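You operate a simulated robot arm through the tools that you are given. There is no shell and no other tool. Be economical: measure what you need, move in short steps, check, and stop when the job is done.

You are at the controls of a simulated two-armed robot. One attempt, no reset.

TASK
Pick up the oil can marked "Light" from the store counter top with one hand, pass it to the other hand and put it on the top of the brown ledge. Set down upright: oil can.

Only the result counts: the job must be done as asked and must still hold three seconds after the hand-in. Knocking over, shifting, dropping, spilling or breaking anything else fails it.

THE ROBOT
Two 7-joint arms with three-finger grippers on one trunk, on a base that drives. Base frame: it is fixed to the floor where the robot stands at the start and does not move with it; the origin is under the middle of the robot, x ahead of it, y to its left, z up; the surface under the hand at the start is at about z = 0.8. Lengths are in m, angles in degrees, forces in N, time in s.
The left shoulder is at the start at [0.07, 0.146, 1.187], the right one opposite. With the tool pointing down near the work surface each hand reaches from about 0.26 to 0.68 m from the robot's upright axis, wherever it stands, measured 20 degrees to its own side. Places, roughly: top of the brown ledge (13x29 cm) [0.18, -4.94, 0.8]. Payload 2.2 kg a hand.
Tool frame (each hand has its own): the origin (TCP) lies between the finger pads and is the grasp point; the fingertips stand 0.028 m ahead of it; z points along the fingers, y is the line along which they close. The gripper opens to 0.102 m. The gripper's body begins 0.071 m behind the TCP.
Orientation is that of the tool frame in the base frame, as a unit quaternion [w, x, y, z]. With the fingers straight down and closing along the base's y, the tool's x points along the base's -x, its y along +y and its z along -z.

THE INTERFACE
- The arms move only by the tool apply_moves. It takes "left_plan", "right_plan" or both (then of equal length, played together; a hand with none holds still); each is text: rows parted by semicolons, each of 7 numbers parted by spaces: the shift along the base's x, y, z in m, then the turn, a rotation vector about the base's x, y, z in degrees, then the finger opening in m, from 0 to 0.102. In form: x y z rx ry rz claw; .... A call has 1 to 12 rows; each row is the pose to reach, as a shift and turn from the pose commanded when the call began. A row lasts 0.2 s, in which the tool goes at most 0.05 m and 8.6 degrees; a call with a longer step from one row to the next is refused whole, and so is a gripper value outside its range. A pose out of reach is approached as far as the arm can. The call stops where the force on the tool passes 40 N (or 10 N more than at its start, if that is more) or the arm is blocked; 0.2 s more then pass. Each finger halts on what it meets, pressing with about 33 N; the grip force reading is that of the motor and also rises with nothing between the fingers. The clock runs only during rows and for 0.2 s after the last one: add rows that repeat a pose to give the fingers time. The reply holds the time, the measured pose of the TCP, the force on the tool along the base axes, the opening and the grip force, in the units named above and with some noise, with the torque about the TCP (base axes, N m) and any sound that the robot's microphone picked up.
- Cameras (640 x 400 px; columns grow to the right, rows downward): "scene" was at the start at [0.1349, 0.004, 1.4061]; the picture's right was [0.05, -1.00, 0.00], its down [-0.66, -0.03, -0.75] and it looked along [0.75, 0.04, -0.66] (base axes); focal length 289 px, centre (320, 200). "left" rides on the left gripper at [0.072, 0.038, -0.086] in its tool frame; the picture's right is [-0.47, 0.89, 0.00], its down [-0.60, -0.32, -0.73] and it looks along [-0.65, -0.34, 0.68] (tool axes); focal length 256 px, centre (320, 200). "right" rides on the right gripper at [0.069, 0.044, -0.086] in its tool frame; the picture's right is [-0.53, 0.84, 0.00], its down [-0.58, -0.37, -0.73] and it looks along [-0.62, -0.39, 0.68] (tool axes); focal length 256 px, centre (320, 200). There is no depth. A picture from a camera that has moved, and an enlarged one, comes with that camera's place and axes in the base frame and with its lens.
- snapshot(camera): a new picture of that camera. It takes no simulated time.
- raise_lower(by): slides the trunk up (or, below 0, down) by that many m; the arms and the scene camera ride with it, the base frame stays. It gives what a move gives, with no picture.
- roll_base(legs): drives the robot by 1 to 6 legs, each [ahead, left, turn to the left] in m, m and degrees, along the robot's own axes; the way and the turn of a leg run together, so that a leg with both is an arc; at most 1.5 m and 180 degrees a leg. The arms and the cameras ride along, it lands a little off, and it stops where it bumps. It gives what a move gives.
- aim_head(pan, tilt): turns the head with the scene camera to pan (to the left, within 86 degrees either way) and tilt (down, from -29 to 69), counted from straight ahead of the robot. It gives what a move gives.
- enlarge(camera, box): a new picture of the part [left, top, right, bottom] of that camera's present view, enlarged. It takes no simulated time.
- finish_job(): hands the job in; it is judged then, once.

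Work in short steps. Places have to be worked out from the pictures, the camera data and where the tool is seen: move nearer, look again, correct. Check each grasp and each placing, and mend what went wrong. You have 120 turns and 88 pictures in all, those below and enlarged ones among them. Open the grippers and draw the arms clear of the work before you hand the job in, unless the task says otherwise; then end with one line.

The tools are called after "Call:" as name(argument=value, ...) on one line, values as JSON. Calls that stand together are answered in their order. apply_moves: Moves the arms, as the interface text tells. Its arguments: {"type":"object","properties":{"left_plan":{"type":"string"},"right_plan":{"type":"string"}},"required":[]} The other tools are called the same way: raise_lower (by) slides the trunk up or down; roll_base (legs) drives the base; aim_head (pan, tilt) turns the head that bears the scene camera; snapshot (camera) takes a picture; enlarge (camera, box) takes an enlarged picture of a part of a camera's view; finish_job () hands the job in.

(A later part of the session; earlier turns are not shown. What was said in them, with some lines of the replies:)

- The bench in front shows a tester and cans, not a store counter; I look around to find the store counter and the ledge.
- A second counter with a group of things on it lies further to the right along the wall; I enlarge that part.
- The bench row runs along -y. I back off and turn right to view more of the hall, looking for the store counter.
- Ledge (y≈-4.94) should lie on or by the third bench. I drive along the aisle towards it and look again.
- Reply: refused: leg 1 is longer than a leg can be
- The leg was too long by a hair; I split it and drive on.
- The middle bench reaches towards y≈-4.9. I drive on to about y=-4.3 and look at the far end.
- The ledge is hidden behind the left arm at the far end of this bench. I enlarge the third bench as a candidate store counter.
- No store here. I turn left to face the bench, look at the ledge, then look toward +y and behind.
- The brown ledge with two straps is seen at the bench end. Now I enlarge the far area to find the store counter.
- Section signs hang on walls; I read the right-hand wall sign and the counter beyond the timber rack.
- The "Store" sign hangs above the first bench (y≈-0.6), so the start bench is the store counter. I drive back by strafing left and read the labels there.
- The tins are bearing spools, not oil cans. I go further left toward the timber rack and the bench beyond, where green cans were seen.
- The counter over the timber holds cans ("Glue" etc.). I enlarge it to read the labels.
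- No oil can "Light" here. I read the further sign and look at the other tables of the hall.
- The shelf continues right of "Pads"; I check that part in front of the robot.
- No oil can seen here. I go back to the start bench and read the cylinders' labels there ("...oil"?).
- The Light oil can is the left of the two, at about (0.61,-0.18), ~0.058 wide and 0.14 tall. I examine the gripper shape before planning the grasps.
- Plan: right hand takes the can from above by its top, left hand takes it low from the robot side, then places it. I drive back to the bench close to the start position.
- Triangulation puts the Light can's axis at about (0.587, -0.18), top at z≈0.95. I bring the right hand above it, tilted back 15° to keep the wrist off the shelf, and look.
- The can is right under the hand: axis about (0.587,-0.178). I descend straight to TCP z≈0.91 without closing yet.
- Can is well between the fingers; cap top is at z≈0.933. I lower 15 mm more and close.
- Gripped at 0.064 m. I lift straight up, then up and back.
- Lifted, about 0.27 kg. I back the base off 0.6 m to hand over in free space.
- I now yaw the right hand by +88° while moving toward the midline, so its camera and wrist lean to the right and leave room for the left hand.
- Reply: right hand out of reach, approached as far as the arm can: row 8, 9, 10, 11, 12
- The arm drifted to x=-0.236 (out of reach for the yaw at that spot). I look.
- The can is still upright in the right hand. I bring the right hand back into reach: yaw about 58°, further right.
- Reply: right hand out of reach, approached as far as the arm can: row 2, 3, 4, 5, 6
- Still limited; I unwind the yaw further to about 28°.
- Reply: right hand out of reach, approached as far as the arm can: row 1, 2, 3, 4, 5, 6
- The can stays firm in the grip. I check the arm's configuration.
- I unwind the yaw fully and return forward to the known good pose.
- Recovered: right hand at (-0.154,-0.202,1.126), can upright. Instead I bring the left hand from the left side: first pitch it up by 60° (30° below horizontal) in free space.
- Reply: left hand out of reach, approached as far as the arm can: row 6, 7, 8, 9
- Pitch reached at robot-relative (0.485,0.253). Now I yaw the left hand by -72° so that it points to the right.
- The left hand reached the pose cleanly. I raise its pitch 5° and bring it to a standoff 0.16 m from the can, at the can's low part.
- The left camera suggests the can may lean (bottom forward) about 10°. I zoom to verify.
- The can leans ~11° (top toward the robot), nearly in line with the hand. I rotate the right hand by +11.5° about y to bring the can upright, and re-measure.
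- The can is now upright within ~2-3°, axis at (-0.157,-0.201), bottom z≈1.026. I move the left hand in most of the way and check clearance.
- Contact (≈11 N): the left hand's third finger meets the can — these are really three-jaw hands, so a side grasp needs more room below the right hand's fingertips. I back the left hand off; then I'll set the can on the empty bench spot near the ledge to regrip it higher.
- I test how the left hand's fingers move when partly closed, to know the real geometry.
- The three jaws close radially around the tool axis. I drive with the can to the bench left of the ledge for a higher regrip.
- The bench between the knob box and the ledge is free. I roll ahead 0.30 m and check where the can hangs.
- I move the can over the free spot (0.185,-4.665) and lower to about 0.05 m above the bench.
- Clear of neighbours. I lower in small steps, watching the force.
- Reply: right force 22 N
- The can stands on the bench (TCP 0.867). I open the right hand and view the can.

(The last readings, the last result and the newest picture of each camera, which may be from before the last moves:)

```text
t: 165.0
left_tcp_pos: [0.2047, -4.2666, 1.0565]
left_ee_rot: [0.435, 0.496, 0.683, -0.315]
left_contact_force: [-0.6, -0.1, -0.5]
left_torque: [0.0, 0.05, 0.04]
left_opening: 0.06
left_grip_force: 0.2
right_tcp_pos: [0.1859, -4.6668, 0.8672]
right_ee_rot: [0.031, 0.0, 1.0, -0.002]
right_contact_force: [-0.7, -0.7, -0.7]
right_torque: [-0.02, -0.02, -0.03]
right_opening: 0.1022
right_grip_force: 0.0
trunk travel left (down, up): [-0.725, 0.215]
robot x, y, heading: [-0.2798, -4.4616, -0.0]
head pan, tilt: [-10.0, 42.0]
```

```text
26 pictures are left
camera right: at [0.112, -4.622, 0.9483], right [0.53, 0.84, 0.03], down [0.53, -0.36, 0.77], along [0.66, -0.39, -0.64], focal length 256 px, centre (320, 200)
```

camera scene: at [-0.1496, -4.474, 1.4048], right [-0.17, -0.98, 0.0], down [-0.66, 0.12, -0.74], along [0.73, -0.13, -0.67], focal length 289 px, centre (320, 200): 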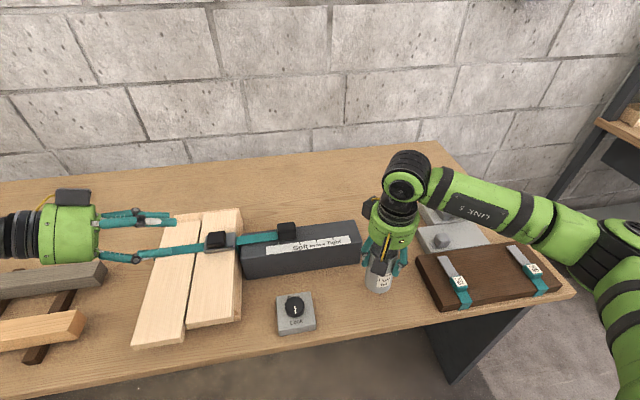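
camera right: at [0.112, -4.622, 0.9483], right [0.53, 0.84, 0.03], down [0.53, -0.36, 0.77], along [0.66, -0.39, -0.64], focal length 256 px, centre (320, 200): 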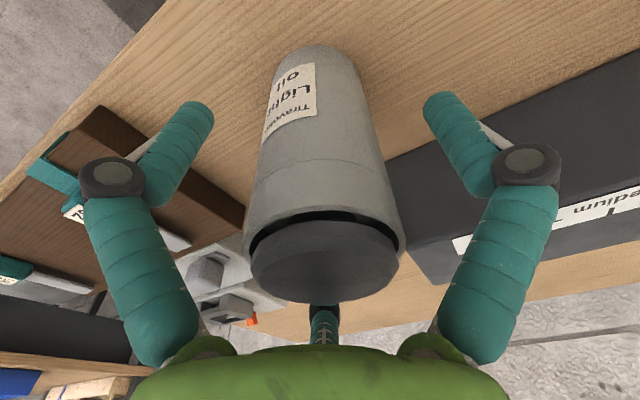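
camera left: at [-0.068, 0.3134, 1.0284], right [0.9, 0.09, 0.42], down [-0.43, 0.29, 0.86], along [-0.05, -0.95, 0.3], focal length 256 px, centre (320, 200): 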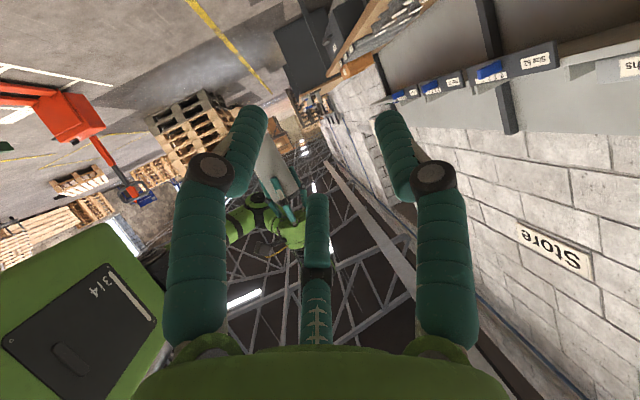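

The can stands upright; cap top z≈0.905. With the fingers open I raise 19 mm, remove the 3.5° tilt and yaw -30°, so that the left hand's fingers will fit between these.

Call:
apply_moves(right_plan="0 0.001 0.01 0.2 0.85 -7.5 0.102; 0 0.001 0.019 0.45 1.7 -15 0.102; 0 0.001 0.019 0.7 2.56 -22.5 0.102; 0 0.001 0.019 0.92 3.42 -30 0.102; 0 0.001 0.019 0.92 3.42 -30 0.102")

Call:
snapshot(camera="right")

```text
t: 166.2
left_tcp_pos: [0.2049, -4.2679, 1.0583]
left_ee_rot: [0.435, 0.496, 0.682, -0.316]
left_contact_force: [0.0, -0.2, -0.2]
left_torque: [-0.02, -0.01, 0.02]
left_opening: 0.06
left_grip_force: 0.0
right_tcp_pos: [0.186, -4.6647, 0.8868]
right_ee_rot: [0.0, 0.26, 0.965, -0.001]
right_contact_force: [0.1, -0.2, -0.2]
right_torque: [-0.01, 0.03, 0.0]
right_opening: 0.1022
right_grip_force: 0.0
trunk travel left (down, up): [-0.725, 0.215]
robot x, y, heading: [-0.283, -4.4608, 0.1]
head pan, tilt: [-10.0, 42.0]
```

```text
25 pictures are left
camera right: at [0.1484, -4.5925, 0.9718], right [0.89, 0.46, 0.0], down [0.32, -0.6, 0.73], along [0.34, -0.65, -0.68], focal length 256 px, centre (320, 200)
```

right: 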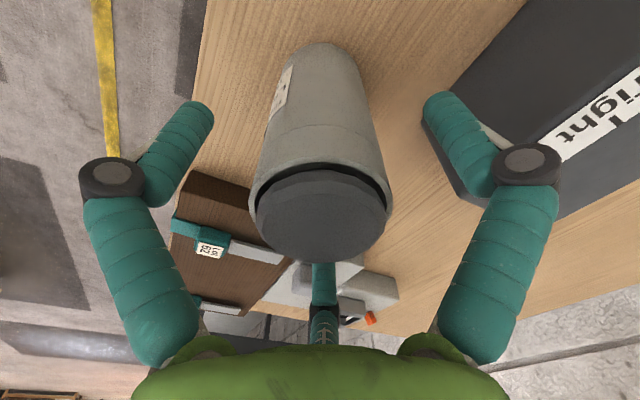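

Well centred. I close and lift 0.2 m.

Call:
apply_moves(right_plan="0 0 0 0 0 0 0.08; 0 0 0 0 0 0 0.05; 0 0 0 0 0 0 0.03; 0 0 0 0 0 0 0.03; 0 0 0.02 0 0 0 0.03; 0 0 0.05 0 0 0 0.03; 0 0 0.09 0 0 0 0.03; 0 0 0.13 0 0 0 0.03; 0 0 0.17 0 0 0 0.03; 0 0 0.2 0 0 0 0.03; 0 0 0.2 0 0 0 0.03")

Call:
snapshot(camera="right")

```text
t: 168.6
left_tcp_pos: [0.2045, -4.2671, 1.0575]
left_ee_rot: [0.435, 0.496, 0.682, -0.316]
left_contact_force: [0.1, -0.7, 0.5]
left_torque: [0.0, -0.01, 0.0]
left_opening: 0.06
left_grip_force: 0.2
right_tcp_pos: [0.1861, -4.6641, 1.0869]
right_ee_rot: [-0.002, 0.259, 0.966, -0.001]
right_contact_force: [-0.2, -0.6, -3.8]
right_torque: [-0.01, -0.01, -0.01]
right_opening: 0.0591
right_grip_force: 33.5
trunk travel left (down, up): [-0.725, 0.215]
robot x, y, heading: [-0.2834, -4.4601, -0.2]
head pan, tilt: [-10.0, 42.0]
```

```text
24 pictures are left
camera right: at [0.1483, -4.5917, 1.1716], right [0.89, 0.46, 0.0], down [0.32, -0.6, 0.73], along [0.34, -0.65, -0.68], focal length 256 px, centre (320, 200)
```

right: 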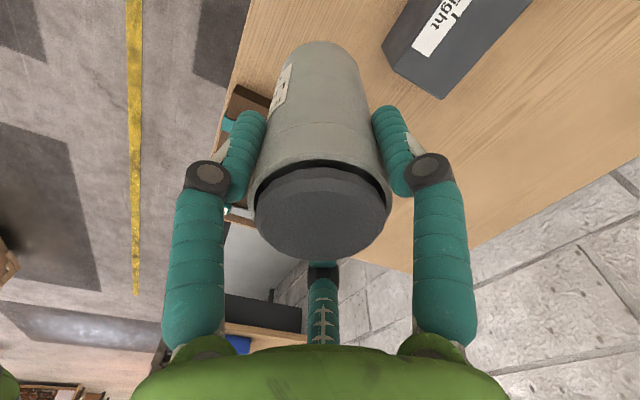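

Gripped higher and straight. I yaw the right hand another -30° (for a more sideways left approach) and raise the left hand's pitch by 15°, opening it.

Call:
apply_moves(right_plan="0.01 0 0 0 0 -7.5 0.03; 0.02 0 0 0 0 -15 0.03; 0.03 0 0 0 0 -22.5 0.03; 0.03 0 0 0 0 -30 0.03; 0.03 0 0 0 0 -30 0.03", left_plan="0 0 0 -7.15 -2.3 0 0.08; 0 0 0 -14.3 -4.6 0 0.102; 0 0 0 -14.3 -4.6 0 0.102; 0 0 0 -14.3 -4.6 0 0.102; 0 0 0 -14.3 -4.6 0 0.102")

```text
t: 169.8
left_tcp_pos: [0.2054, -4.2671, 1.0576]
left_ee_rot: [0.521, 0.45, 0.619, -0.378]
left_contact_force: [-1.1, -0.5, 0.0]
left_torque: [-0.02, 0.01, 0.0]
left_opening: 0.102
left_grip_force: 0.1
right_tcp_pos: [0.2164, -4.6652, 1.0861]
right_ee_rot: [0.0, 0.501, 0.865, -0.001]
right_contact_force: [0.5, 0.7, -3.4]
right_torque: [-0.03, 0.0, -0.01]
right_opening: 0.0593
right_grip_force: 33.0
trunk travel left (down, up): [-0.725, 0.215]
robot x, y, heading: [-0.2816, -4.4613, -0.2]
head pan, tilt: [-10.0, 42.0]
```

Both reached. Now I yaw the left hand +14° and bring it to a 0.14 m standoff, then look.

Call:
apply_moves(left_plan="-0.011 -0.04 -0.004 0 0 7 0.102; -0.022 -0.08 -0.008 0 0 14 0.102; -0.033 -0.12 -0.012 0 0 14 0.102; -0.044 -0.16 -0.016 0 0 14 0.102; -0.054 -0.2 -0.02 0 0 14 0.102; -0.065 -0.245 -0.024 0 0 14 0.102; -0.0755 -0.287 -0.0276 0 0 14 0.102; -0.0755 -0.287 -0.0276 0 0 14 0.102")

Call:
snapshot(camera="left")

Call:
enlarge(camera="scene", box=[240, 100, 560, 300])

```text
t: 171.6
left_tcp_pos: [0.1289, -4.5516, 1.0295]
left_ee_rot: [0.562, 0.371, 0.67, -0.312]
left_contact_force: [-0.1, 0.6, -0.4]
left_torque: [0.01, -0.03, -0.03]
left_opening: 0.102
left_grip_force: 0.1
right_tcp_pos: [0.2164, -4.6641, 1.0857]
right_ee_rot: [-0.001, 0.501, 0.866, 0.0]
right_contact_force: [0.5, -0.1, -3.5]
right_torque: [0.0, 0.01, 0.0]
right_opening: 0.0591
right_grip_force: 32.9
trunk travel left (down, up): [-0.725, 0.215]
robot x, y, heading: [-0.2826, -4.4596, -0.2]
head pan, tilt: [-10.0, 42.0]
```

```text
23 pictures are left
camera left: at [0.1088, -4.4504, 0.9729], right [0.79, 0.4, 0.46], down [-0.59, 0.35, 0.72], along [0.13, -0.84, 0.52], focal length 256 px, centre (320, 200)
```

left: 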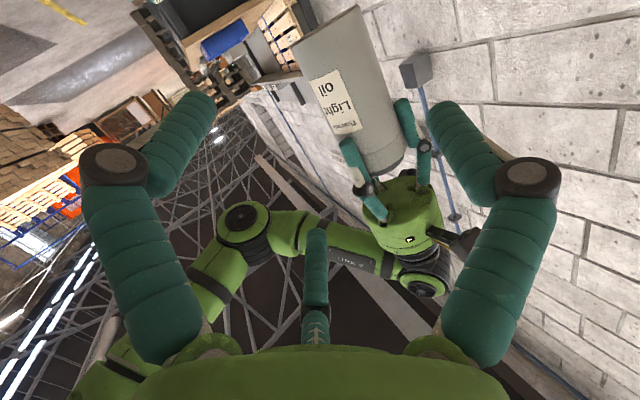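

```text
2.00 times, centred on (400, 200) of scene
camera zoom: at [-0.1493, -4.4728, 1.4048], right [-0.17, -0.98, 0.0], down [-0.66, 0.12, -0.74], along [0.73, -0.13, -0.67], focal length 579 px, centre (160, 200)
```

zoom: 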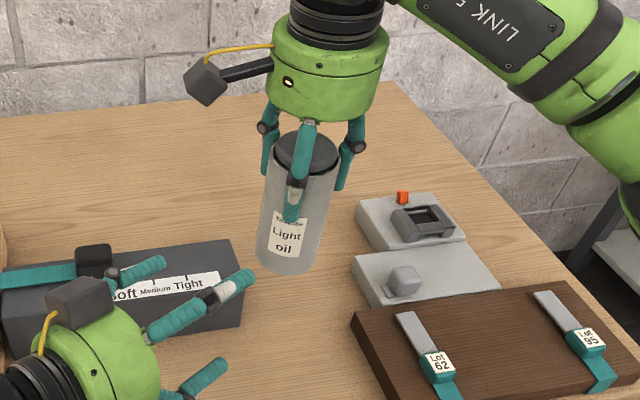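

Geometry fits: left fingers will pass between the right hand's fingers. I raise 8 mm and advance 0.10 m, then check force.

Call:
apply_moves(left_plan="0 0 0.008 0 0 0 0.102; 0.0159 -0.0254 0.008 0 0 0 0.102; 0.0318 -0.0509 0.008 0 0 0 0.102; 0.0424 -0.0678 0.008 0 0 0 0.102; 0.053 -0.0848 0.008 0 0 0 0.102; 0.053 -0.0848 0.008 0 0 0 0.102")

Call:
snapshot(camera="left")

Call:
enlarge(camera="scene", box=[280, 100, 520, 260])

```text
t: 173.0
left_tcp_pos: [0.182, -4.6389, 1.0383]
left_ee_rot: [0.562, 0.371, 0.67, -0.312]
left_contact_force: [0.0, 0.3, 0.0]
left_torque: [-0.02, -0.02, 0.01]
left_opening: 0.1021
left_grip_force: 0.0
right_tcp_pos: [0.2166, -4.6654, 1.0867]
right_ee_rot: [-0.001, 0.5, 0.866, -0.001]
right_contact_force: [0.4, -0.7, -2.8]
right_torque: [-0.03, 0.02, -0.02]
right_opening: 0.0591
right_grip_force: 32.7
trunk travel left (down, up): [-0.725, 0.215]
robot x, y, heading: [-0.2837, -4.4607, -0.2]
head pan, tilt: [-10.0, 42.0]
```

```text
21 pictures are left
camera left: at [0.1628, -4.5357, 0.982], right [0.79, 0.4, 0.46], down [-0.6, 0.35, 0.72], along [0.13, -0.84, 0.52], focal length 256 px, centre (320, 200)
```

left: 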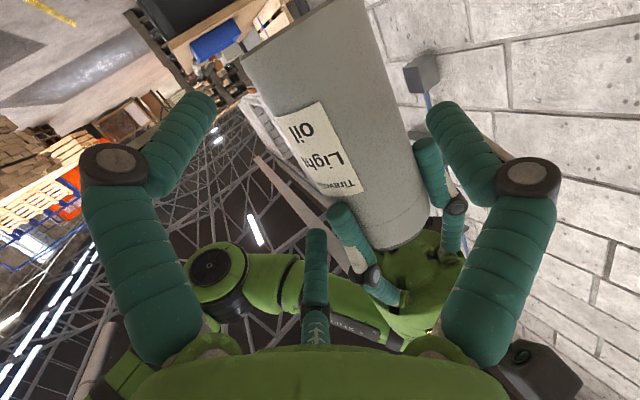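

```text
2.50 times, centred on (400, 180) of scene
camera zoom: at [-0.1497, -4.4736, 1.4048], right [-0.17, -0.98, 0.0], down [-0.66, 0.12, -0.74], along [0.73, -0.13, -0.67], focal length 724 px, centre (120, 250)
```

zoom: 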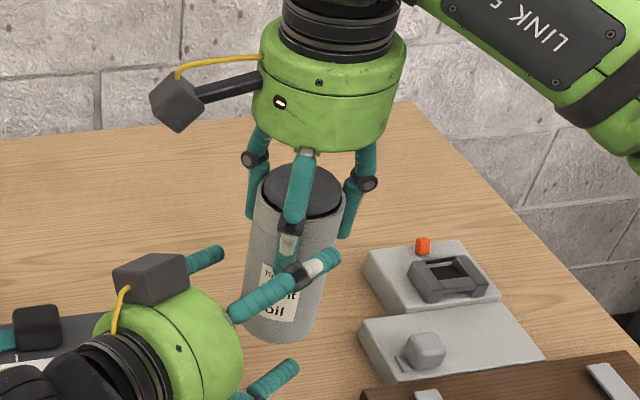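

No contact; the fingers slip past each other. I advance the last 0.04 m.

Call:
apply_moves(left_plan="0.0053 -0.0085 0 0 0 0 0.102; 0.0106 -0.017 0 0 0 0 0.102; 0.0159 -0.0254 0 0 0 0 0.102; 0.0212 -0.0339 0 0 0 0 0.102; 0.0212 -0.0339 0 0 0 0 0.102")

Call:
snapshot(camera="left")

```text
t: 174.2
left_tcp_pos: [0.2019, -4.6722, 1.0385]
left_ee_rot: [0.562, 0.371, 0.67, -0.311]
left_contact_force: [0.7, 0.1, -0.8]
left_torque: [-0.02, 0.02, 0.02]
left_opening: 0.1019
left_grip_force: 0.0
right_tcp_pos: [0.217, -4.6647, 1.0851]
right_ee_rot: [-0.001, 0.501, 0.866, -0.002]
right_contact_force: [0.0, -0.4, -3.8]
right_torque: [0.0, 0.0, 0.0]
right_opening: 0.0594
right_grip_force: 33.0
trunk travel left (down, up): [-0.725, 0.215]
robot x, y, heading: [-0.2842, -4.4602, 0.1]
head pan, tilt: [-10.0, 42.0]
```

```text
19 pictures are left
camera left: at [0.1831, -4.5701, 0.9817], right [0.79, 0.4, 0.46], down [-0.59, 0.35, 0.72], along [0.13, -0.84, 0.52], focal length 256 px, centre (320, 200)
```

left: 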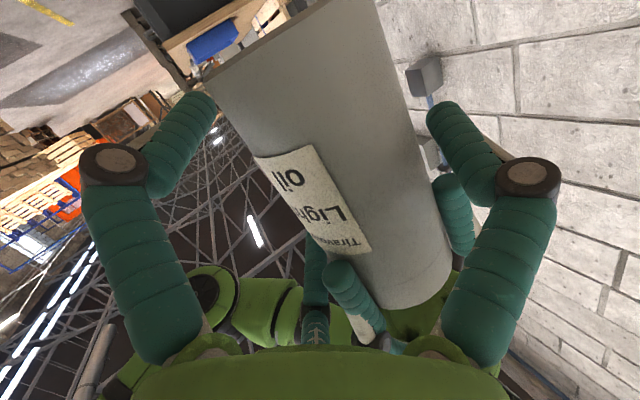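

No contact and all three left fingers straddle the can. I close the left hand.

Call:
apply_moves(left_plan="0 0 0 0 0 0 0.092; 0 0 0 0 0 0 0.082; 0 0 0 0 0 0 0.07; 0 0 0 0 0 0 0.06; 0 0 0 0 0 0 0.06")

Call:
snapshot(camera="left")

Call:
enlarge(camera="scene", box=[280, 100, 520, 260])

```text
t: 175.4
left_tcp_pos: [0.2026, -4.6711, 1.0375]
left_ee_rot: [0.562, 0.37, 0.671, -0.311]
left_contact_force: [7.5, 12.6, 2.3]
left_torque: [-0.51, 0.74, 0.2]
left_opening: 0.0826
left_grip_force: 33.0
right_tcp_pos: [0.2169, -4.6672, 1.0862]
right_ee_rot: [-0.001, 0.501, 0.865, -0.003]
right_contact_force: [-8.1, -12.7, -5.6]
right_torque: [-0.09, -0.38, -0.05]
right_opening: 0.0592
right_grip_force: 32.8
trunk travel left (down, up): [-0.725, 0.215]
robot x, y, heading: [-0.2793, -4.4596, 0.1]
head pan, tilt: [-10.0, 42.0]
```

```text
18 pictures are left
camera left: at [0.1841, -4.569, 0.9815], right [0.79, 0.4, 0.46], down [-0.6, 0.35, 0.72], along [0.13, -0.84, 0.52], focal length 256 px, centre (320, 200)
```

left: 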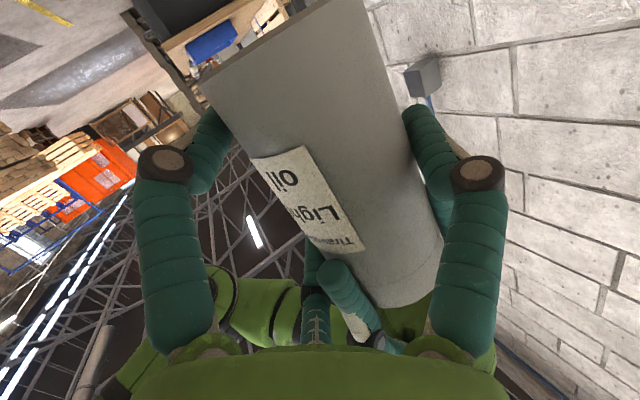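

```text
2.50 times, centred on (400, 180) of scene
camera zoom: at [-0.1495, -4.474, 1.4048], right [-0.17, -0.98, 0.0], down [-0.66, 0.12, -0.74], along [0.73, -0.13, -0.67], focal length 724 px, centre (120, 250)
```

zoom: 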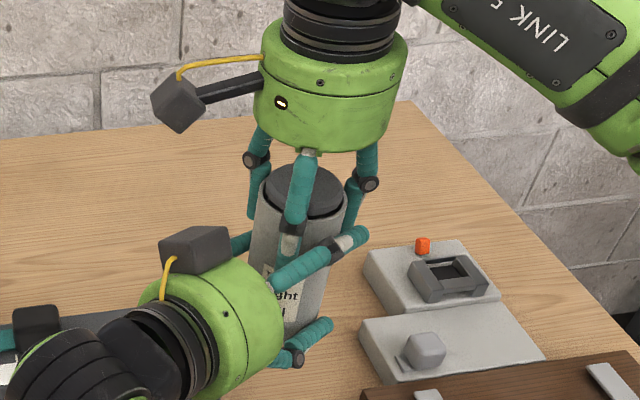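

The left hand grips (33 N). I relieve the side load by 3 mm and open the right hand only slightly (to 0.066) to avoid hitting the left fingers.

Call:
apply_moves(left_plan="0.0012 0.0008 0 0 0 0 0.04; 0.0025 0.0016 0 0 0 0 0.04; 0.0025 0.0016 0 0 0 0 0.04; 0.0025 0.0016 0 0 0 0 0.04; 0.0025 0.0016 0 0 0 0 0.04", right_plan="0 0 0 0 0 0 0.03; 0 0 0 0 0 0 0.03; 0 0 0 0 0 0 0.062; 0 0 0 0 0 0 0.066; 0 0 0 0 0 0 0.066")

Call:
enlarge(camera="scene", box=[280, 100, 520, 260])

```text
t: 176.6
left_tcp_pos: [0.2056, -4.6715, 1.0368]
left_ee_rot: [0.562, 0.372, 0.67, -0.312]
left_contact_force: [0.4, -0.2, -0.1]
left_torque: [-0.04, 0.04, 0.01]
left_opening: 0.0826
left_grip_force: 32.6
right_tcp_pos: [0.2164, -4.6648, 1.0853]
right_ee_rot: [0.001, 0.499, 0.866, 0.0]
right_contact_force: [0.2, 0.1, -0.2]
right_torque: [0.03, 0.01, 0.03]
right_opening: 0.0661
right_grip_force: 0.0
trunk travel left (down, up): [-0.725, 0.215]
robot x, y, heading: [-0.2824, -4.4595, -0.1]
head pan, tilt: [-10.0, 42.0]
```

```text
2.50 times, centred on (400, 180) of scene
camera zoom: at [-0.1494, -4.474, 1.4048], right [-0.17, -0.98, 0.0], down [-0.66, 0.12, -0.74], along [0.73, -0.13, -0.67], focal length 724 px, centre (120, 250)
```

zoom: 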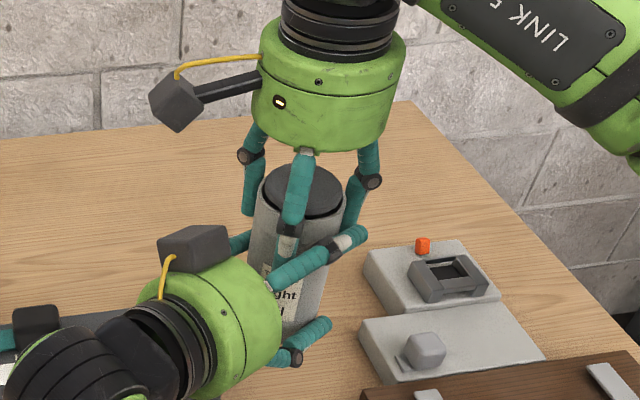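

Right hand is free (no grip force); I raise it slowly straight up.

Call:
apply_moves(right_plan="0 0 0.01 0 0 0 0.066; 0 0 0.02 0 0 0 0.066; 0 0 0.035 0 0 0 0.066; 0 0 0.05 0 0 0 0.066; 0 0 0.07 0 0 0 0.066; 0 0 0.09 0 0 0 0.066; 0 0 0.12 0 0 0 0.066; 0 0 0.12 0 0 0 0.066")

Call:
snapshot(camera="scene")

```text
t: 178.4
left_tcp_pos: [0.2056, -4.6719, 1.0371]
left_ee_rot: [0.561, 0.372, 0.67, -0.312]
left_contact_force: [-0.4, -0.4, -0.2]
left_torque: [-0.03, 0.03, 0.03]
left_opening: 0.0826
left_grip_force: 33.0
right_tcp_pos: [0.2154, -4.666, 1.2054]
right_ee_rot: [-0.002, 0.5, 0.866, -0.001]
right_contact_force: [0.4, 0.1, 0.0]
right_torque: [-0.04, 0.0, 0.03]
right_opening: 0.0658
right_grip_force: 0.0
trunk travel left (down, up): [-0.725, 0.215]
robot x, y, heading: [-0.2818, -4.459, 0.1]
head pan, tilt: [-10.0, 42.0]
```

```text
15 pictures are left
camera scene: at [-0.149, -4.4745, 1.4047], right [-0.17, -0.98, 0.0], down [-0.66, 0.12, -0.74], along [0.73, -0.13, -0.67], focal length 289 px, centre (320, 200)
```

scene: 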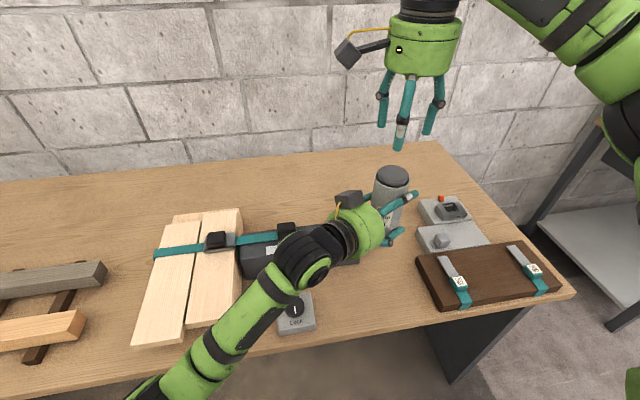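

Pass succeeded: the left hand holds the can. I move the right hand aside and bring the left hand forward-left while turning it to point ahead (yaw +43°).

Call:
apply_moves(left_plan="0.01 0.041 0 0 0 5.4 0.04; 0.02 0.082 0 0 0 10.8 0.04; 0.03 0.123 0 0 0 16.2 0.04; 0.04 0.165 0 0 0 21.5 0.04; 0.05 0.206 0 0 0 26.9 0.04; 0.06 0.247 0 0 0 32.2 0.04; 0.07 0.288 0 0 0 37.6 0.04; 0.08 0.33 0 0 0 43 0.04; 0.08 0.33 0 0 0 43 0.04", right_plan="-0.01 -0.025 0 0 0 7 0.066; -0.02 -0.05 0 0 0 14 0.066; -0.03 -0.075 0 0 0 21 0.066; -0.04 -0.1 0 0 0 28 0.066; -0.05 -0.125 0 0 0 35 0.066; -0.06 -0.15 0 0 0 42 0.066; -0.07 -0.175 0 0 0 49 0.066; -0.08 -0.2 0 0 0 56 0.066; -0.08 -0.2 0 0 0 56 0.066")

Call:
snapshot(camera="left")

```text
t: 180.4
left_tcp_pos: [0.2879, -4.3388, 1.0371]
left_ee_rot: [0.637, 0.099, 0.76, -0.083]
left_contact_force: [0.1, 0.0, 0.0]
left_torque: [-0.08, 0.02, 0.03]
left_opening: 0.0825
left_grip_force: 33.0
right_tcp_pos: [0.1374, -4.8651, 1.2066]
right_ee_rot: [0.0, 0.036, 0.999, 0.0]
right_contact_force: [0.2, 0.1, 0.3]
right_torque: [-0.02, 0.03, 0.0]
right_opening: 0.0659
right_grip_force: 0.1
trunk travel left (down, up): [-0.725, 0.215]
robot x, y, heading: [-0.2819, -4.4586, -0.0]
head pan, tilt: [-10.0, 42.0]
```

```text
14 pictures are left
camera left: at [0.203, -4.278, 0.981], right [0.31, 0.83, 0.46], down [-0.68, -0.15, 0.72], along [0.67, -0.53, 0.52], focal length 256 px, centre (320, 200)
```

left: 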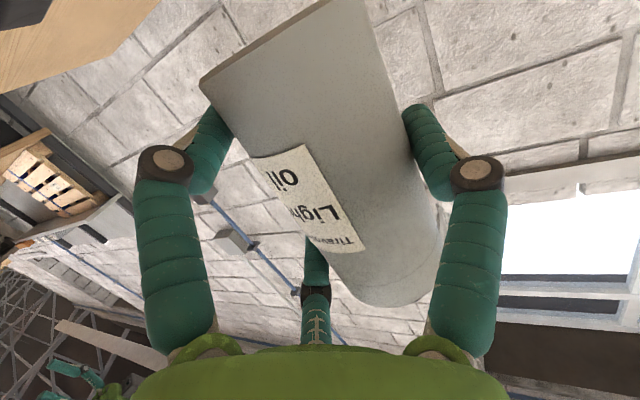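

The can is steady in the left hand. I drive the base back 0.10 and right 0.62 m so the can comes over the ledge.

Call:
roll_base(legs=[[-0.1, 0, 0], [0, -0.62, 0]])

Call:
aim_head(pan=8, tilt=48)

Call:
snapshot(camera="scene")

```text
t: 184.7
left_tcp_pos: [0.187, -4.9585, 1.0374]
left_ee_rot: [0.637, 0.097, 0.76, -0.082]
left_contact_force: [0.8, -0.6, -3.8]
left_torque: [-0.05, 0.0, -0.01]
left_opening: 0.0827
left_grip_force: 33.0
right_tcp_pos: [0.0394, -5.4834, 1.2069]
right_ee_rot: [0.0, 0.032, 0.999, -0.001]
right_contact_force: [0.0, -0.3, -0.4]
right_torque: [0.03, -0.01, -0.06]
right_opening: 0.066
right_grip_force: 0.1
trunk travel left (down, up): [-0.725, 0.215]
robot x, y, heading: [-0.3814, -5.0861, 0.4]
head pan, tilt: [-10.0, 42.0]
```

```text
t: 185.5
left_tcp_pos: [0.1873, -4.9586, 1.0382]
left_ee_rot: [0.638, 0.099, 0.759, -0.083]
left_contact_force: [-0.5, 0.4, -2.8]
left_torque: [-0.04, 0.01, -0.02]
left_opening: 0.0825
left_grip_force: 33.2
right_tcp_pos: [0.0384, -5.4848, 1.2054]
right_ee_rot: [0.0, 0.031, 1.0, -0.001]
right_contact_force: [0.5, -0.2, 0.7]
right_torque: [0.02, 0.01, 0.0]
right_opening: 0.0659
right_grip_force: 0.1
trunk travel left (down, up): [-0.725, 0.215]
robot x, y, heading: [-0.3858, -5.0842, 0.3]
head pan, tilt: [8.0, 48.0]
```

```text
13 pictures are left
camera scene: at [-0.2531, -5.0697, 1.3963], right [0.14, -0.99, 0.0], down [-0.74, -0.11, -0.67], along [0.66, 0.1, -0.74], focal length 289 px, centre (320, 200)
```

scene: 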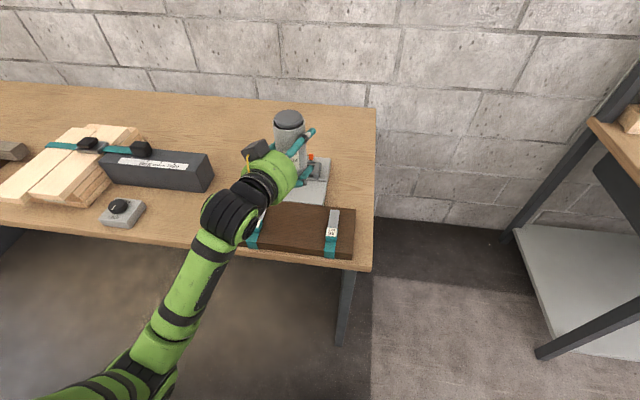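

The can hangs above the ledge area. I enlarge the ledge to fix its edges and straps.

Call:
enlarge(camera="scene", box=[200, 100, 400, 270])

```text
2.35 times, centred on (300, 185) of scene
camera zoom: at [-0.2531, -5.0697, 1.3963], right [0.14, -0.99, 0.0], down [-0.74, -0.11, -0.67], along [0.66, 0.1, -0.74], focal length 681 px, centre (367, 235)
```

zoom: 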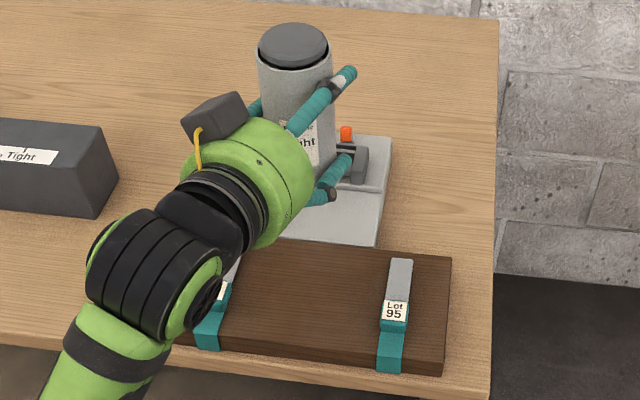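

Ledge top spans x≈0.12-0.255, free of straps for y≈-4.86 to -5.02. To keep the wrist camera clear of bench and ledge I'll set the can at (0.17,-4.942); I yaw +12° more and adjust.

Call:
apply_moves(left_plan="-0.006 0.001 -0.01 0 0 4 0.04; -0.012 0.002 -0.03 0 0 8 0.04; -0.018 0.0035 -0.05 0 0 12 0.04; -0.018 0.0035 -0.07 0 0 12 0.04; -0.018 0.0035 -0.09 0 0 12 0.04; -0.018 0.0035 -0.09 0 0 12 0.04")

Call:
enlarge(camera="scene", box=[200, 100, 400, 270])

Call:
snapshot(camera="left")

```text
t: 186.9
left_tcp_pos: [0.1684, -4.9549, 0.9479]
left_ee_rot: [0.642, 0.017, 0.766, -0.014]
left_contact_force: [0.8, 0.0, -3.8]
left_torque: [-0.06, 0.01, 0.0]
left_opening: 0.0826
left_grip_force: 33.3
right_tcp_pos: [0.0394, -5.4835, 1.2058]
right_ee_rot: [0.0, 0.032, 0.999, -0.001]
right_contact_force: [-0.5, -0.4, -0.3]
right_torque: [0.01, 0.0, 0.04]
right_opening: 0.0659
right_grip_force: 0.1
trunk travel left (down, up): [-0.725, 0.215]
robot x, y, heading: [-0.3801, -5.0785, 0.3]
head pan, tilt: [8.0, 48.0]
```

```text
2.35 times, centred on (300, 185) of scene
camera zoom: at [-0.2532, -5.0695, 1.3963], right [0.14, -0.99, 0.0], down [-0.74, -0.11, -0.67], along [0.66, 0.1, -0.74], focal length 681 px, centre (367, 235)
```

zoom: 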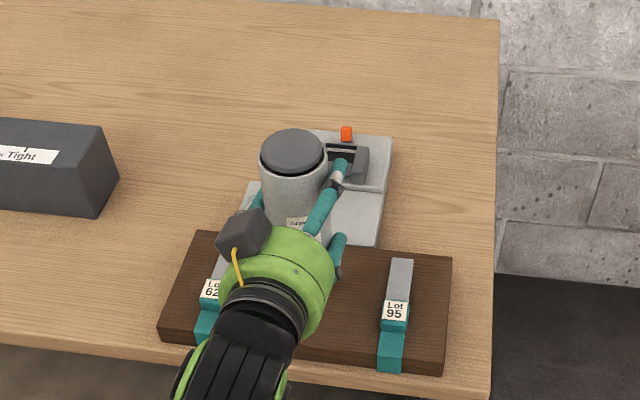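

```text
10 pictures are left
camera left: at [0.0735, -4.9133, 0.8909], right [0.12, 0.88, 0.46], down [-0.63, -0.29, 0.72], along [0.77, -0.38, 0.52], focal length 256 px, centre (320, 200)
```

left: 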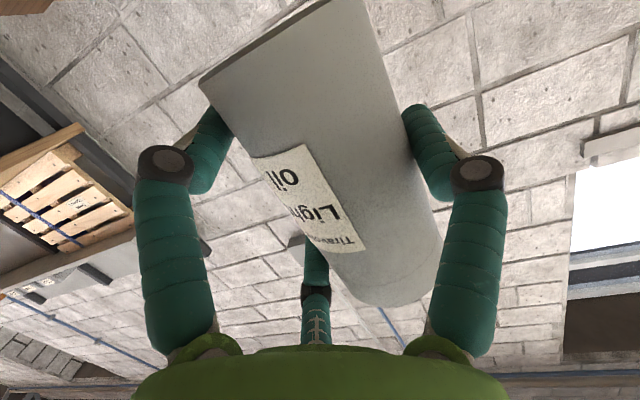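

Can axis checks at (0.169,-4.9425). I lower to just above the ledge.

Call:
apply_moves(left_plan="0 0 -0.02 0 0 0 0.04; 0 0 -0.04 0 0 0 0.04; 0 0 -0.055 0 0 0 0.04; 0 0 -0.065 0 0 0 0.04; 0 0 -0.072 0 0 0 0.04; 0 0 -0.072 0 0 0 0.04")

Call:
enlarge(camera="scene", box=[230, 150, 370, 270])

```text
t: 188.3
left_tcp_pos: [0.1687, -4.9553, 0.8739]
left_ee_rot: [0.642, 0.018, 0.767, -0.015]
left_contact_force: [-0.4, -0.2, -3.3]
left_torque: [-0.05, 0.03, -0.02]
left_opening: 0.0826
left_grip_force: 33.3
right_tcp_pos: [0.0389, -5.4836, 1.2058]
right_ee_rot: [0.0, 0.032, 0.999, -0.001]
right_contact_force: [0.4, -0.6, 0.0]
right_torque: [0.0, -0.01, -0.02]
right_opening: 0.0661
right_grip_force: 0.1
trunk travel left (down, up): [-0.725, 0.215]
robot x, y, heading: [-0.3812, -5.082, 0.2]
head pan, tilt: [8.0, 48.0]
```

```text
3.33 times, centred on (300, 210) of scene
camera zoom: at [-0.2532, -5.0694, 1.3963], right [0.14, -0.99, 0.0], down [-0.74, -0.11, -0.67], along [0.66, 0.1, -0.74], focal length 965 px, centre (387, 167)
```

zoom: 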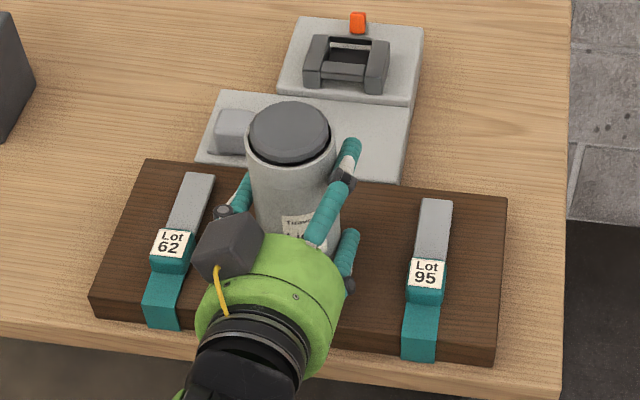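

Good alignment between the straps. I lower in 2-3 mm steps to feel contact.

Call:
apply_moves(left_plan="0 0 -0.003 0 0 0 0.04; 0 0 -0.006 0 0 0 0.04; 0 0 -0.009 0 0 0 0.04; 0 0 -0.009 0 0 0 0.04")

```text
t: 189.3
left_tcp_pos: [0.1683, -4.9563, 0.869]
left_ee_rot: [0.645, 0.018, 0.763, -0.015]
left_contact_force: [1.5, 0.6, 7.2]
left_torque: [0.04, 0.14, -0.03]
left_opening: 0.0824
left_grip_force: 33.1
right_tcp_pos: [0.0375, -5.4843, 1.2055]
right_ee_rot: [0.002, 0.033, 0.999, -0.001]
right_contact_force: [1.0, -0.2, -0.9]
right_torque: [-0.01, -0.01, -0.01]
right_opening: 0.0658
right_grip_force: 0.1
trunk travel left (down, up): [-0.725, 0.215]
robot x, y, heading: [-0.385, -5.0832, 0.1]
head pan, tilt: [8.0, 48.0]
```

The can bears on the ledge (~10 N). I open the left hand slowly and hold.

Call:
apply_moves(left_plan="0 0 0.001 0 0 0 0.075; 0 0 0.001 0 0 0 0.084; 0 0 0.001 0 0 0 0.09; 0 0 0.001 0 0 0 0.096; 0 0 0.001 0 0 0 0.1; 0 0 0.001 0 0 0 0.1")

Call:
snapshot(camera="left")

Call:
enlarge(camera="scene", box=[230, 150, 370, 270])

```text
t: 190.7
left_tcp_pos: [0.1693, -4.9556, 0.867]
left_ee_rot: [0.642, 0.018, 0.766, -0.016]
left_contact_force: [0.9, 0.6, 0.6]
left_torque: [-0.03, -0.05, -0.02]
left_opening: 0.099
left_grip_force: 0.1
right_tcp_pos: [0.0389, -5.4843, 1.2062]
right_ee_rot: [0.0, 0.033, 0.999, -0.001]
right_contact_force: [-0.5, 0.3, -0.4]
right_torque: [-0.01, -0.04, 0.01]
right_opening: 0.066
right_grip_force: 0.1
trunk travel left (down, up): [-0.725, 0.215]
robot x, y, heading: [-0.3832, -5.0831, 0.1]
head pan, tilt: [8.0, 48.0]
```

```text
8 pictures are left
camera left: at [0.0731, -4.9133, 0.8115], right [0.12, 0.88, 0.46], down [-0.63, -0.29, 0.72], along [0.77, -0.38, 0.52], focal length 256 px, centre (320, 200)
```

left: 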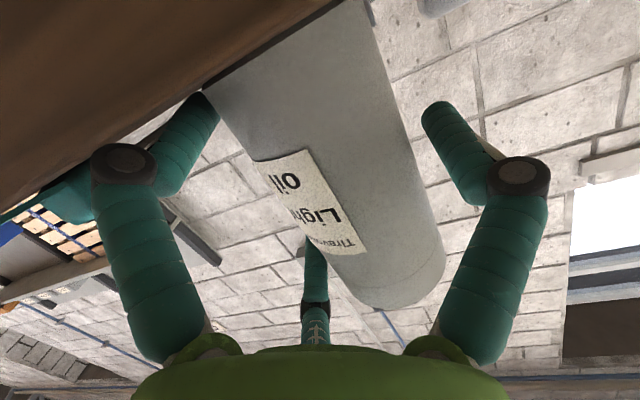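

```text
3.33 times, centred on (300, 210) of scene
camera zoom: at [-0.2538, -5.0695, 1.3964], right [0.14, -0.99, 0.0], down [-0.74, -0.11, -0.67], along [0.66, 0.1, -0.74], focal length 965 px, centre (387, 167)
```

zoom: 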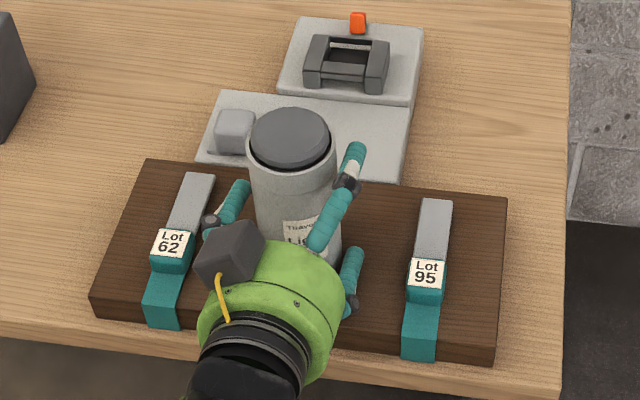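

The can stands free on the ledge. I shift the hand 4 mm away from the close finger and retreat backward.

Call:
apply_moves(left_plan="0 -0.002 0.002 0 0 0 0.102; 0 -0.004 0.003 0 0 0 0.102; -0.015 -0.003 0.003 0 0 0 0.102; -0.03 -0.0025 0.003 0 0 0 0.102; -0.05 -0.0015 0.003 0 0 0 0.102; -0.07 0 0.003 0 0 0 0.102; -0.09 0.001 0.003 0 0 0 0.102; -0.11 0.002 0.003 0 0 0 0.102; -0.11 0.002 0.003 0 0 0 0.102")

Call:
snapshot(camera="scene")

```text
t: 192.7
left_tcp_pos: [0.0579, -4.9535, 0.8705]
left_ee_rot: [0.643, 0.017, 0.766, -0.015]
left_contact_force: [-0.2, -0.4, -0.6]
left_torque: [-0.05, 0.03, 0.01]
left_opening: 0.1019
left_grip_force: 0.0
right_tcp_pos: [0.0385, -5.4843, 1.2061]
right_ee_rot: [0.001, 0.032, 0.999, -0.001]
right_contact_force: [-0.1, -0.2, -0.1]
right_torque: [-0.01, 0.01, 0.0]
right_opening: 0.0658
right_grip_force: 0.0
trunk travel left (down, up): [-0.725, 0.215]
robot x, y, heading: [-0.3812, -5.0809, 0.0]
head pan, tilt: [8.0, 48.0]
```

```text
6 pictures are left
camera scene: at [-0.2532, -5.0695, 1.3963], right [0.14, -0.99, 0.0], down [-0.74, -0.11, -0.67], along [0.66, 0.1, -0.74], focal length 289 px, centre (320, 200)
```

scene: 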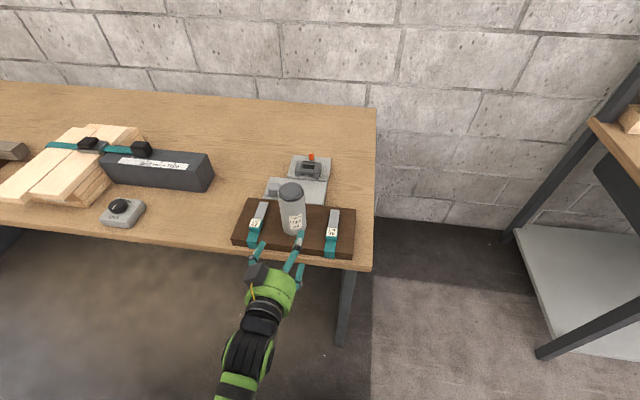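

The can stands upright between the straps. I back the base off to draw both arms clear, open the right hand, and take a last look.

Call:
roll_base(legs=[[-0.3, 0, 0]])

Call:
apply_moves(right_plan="0 0 0 0 0 0 0.102; 0 0 0 0 0 0 0.102")

Call:
enlarge(camera="scene", box=[150, 60, 400, 240])

```text
t: 194.7
left_tcp_pos: [-0.24, -4.9545, 0.8707]
left_ee_rot: [0.642, 0.017, 0.766, -0.015]
left_contact_force: [0.3, -0.2, -0.4]
left_torque: [-0.03, 0.01, 0.02]
left_opening: 0.1018
left_grip_force: 0.0
right_tcp_pos: [-0.2586, -5.4852, 1.2064]
right_ee_rot: [0.0, 0.032, 0.999, -0.001]
right_contact_force: [-0.6, 0.0, 0.3]
right_torque: [0.0, -0.02, -0.02]
right_opening: 0.0657
right_grip_force: 0.0
trunk travel left (down, up): [-0.725, 0.215]
robot x, y, heading: [-0.6817, -5.084, 0.6]
head pan, tilt: [8.0, 48.0]
```

```text
t: 195.3
left_tcp_pos: [-0.2407, -4.9541, 0.8717]
left_ee_rot: [0.643, 0.017, 0.766, -0.015]
left_contact_force: [-0.4, 0.8, -0.2]
left_torque: [0.0, 0.02, 0.0]
left_opening: 0.1021
left_grip_force: 0.1
right_tcp_pos: [-0.2597, -5.4857, 1.2069]
right_ee_rot: [0.0, 0.032, 1.0, -0.001]
right_contact_force: [-0.2, -0.1, 0.0]
right_torque: [0.0, -0.02, -0.02]
right_opening: 0.1018
right_grip_force: 0.0
trunk travel left (down, up): [-0.725, 0.215]
robot x, y, heading: [-0.6789, -5.08, 0.2]
head pan, tilt: [8.0, 48.0]
```

```text
2.22 times, centred on (275, 150) of scene
camera zoom: at [-0.5533, -5.0709, 1.3964], right [0.14, -0.99, 0.0], down [-0.74, -0.11, -0.67], along [0.66, 0.1, -0.74], focal length 643 px, centre (420, 311)
```

zoom: 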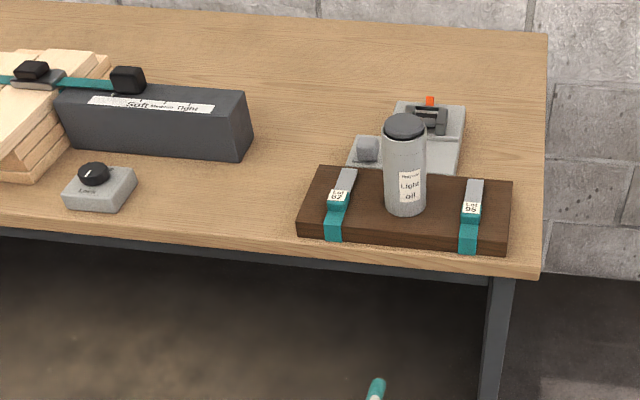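

The can stands upright on the ledge, nothing else disturbed, and both hands are open and clear. I hand in.

Call:
finish_job()

```text
The job is handed in.
```

The "Light" oil can now stands upright on the brown ledge. The right hand picked it up and passed it in mid-air to the left, which set it down. Before the pass I also stood it briefly on the bench beside the ledge so the right hand could grip it higher.
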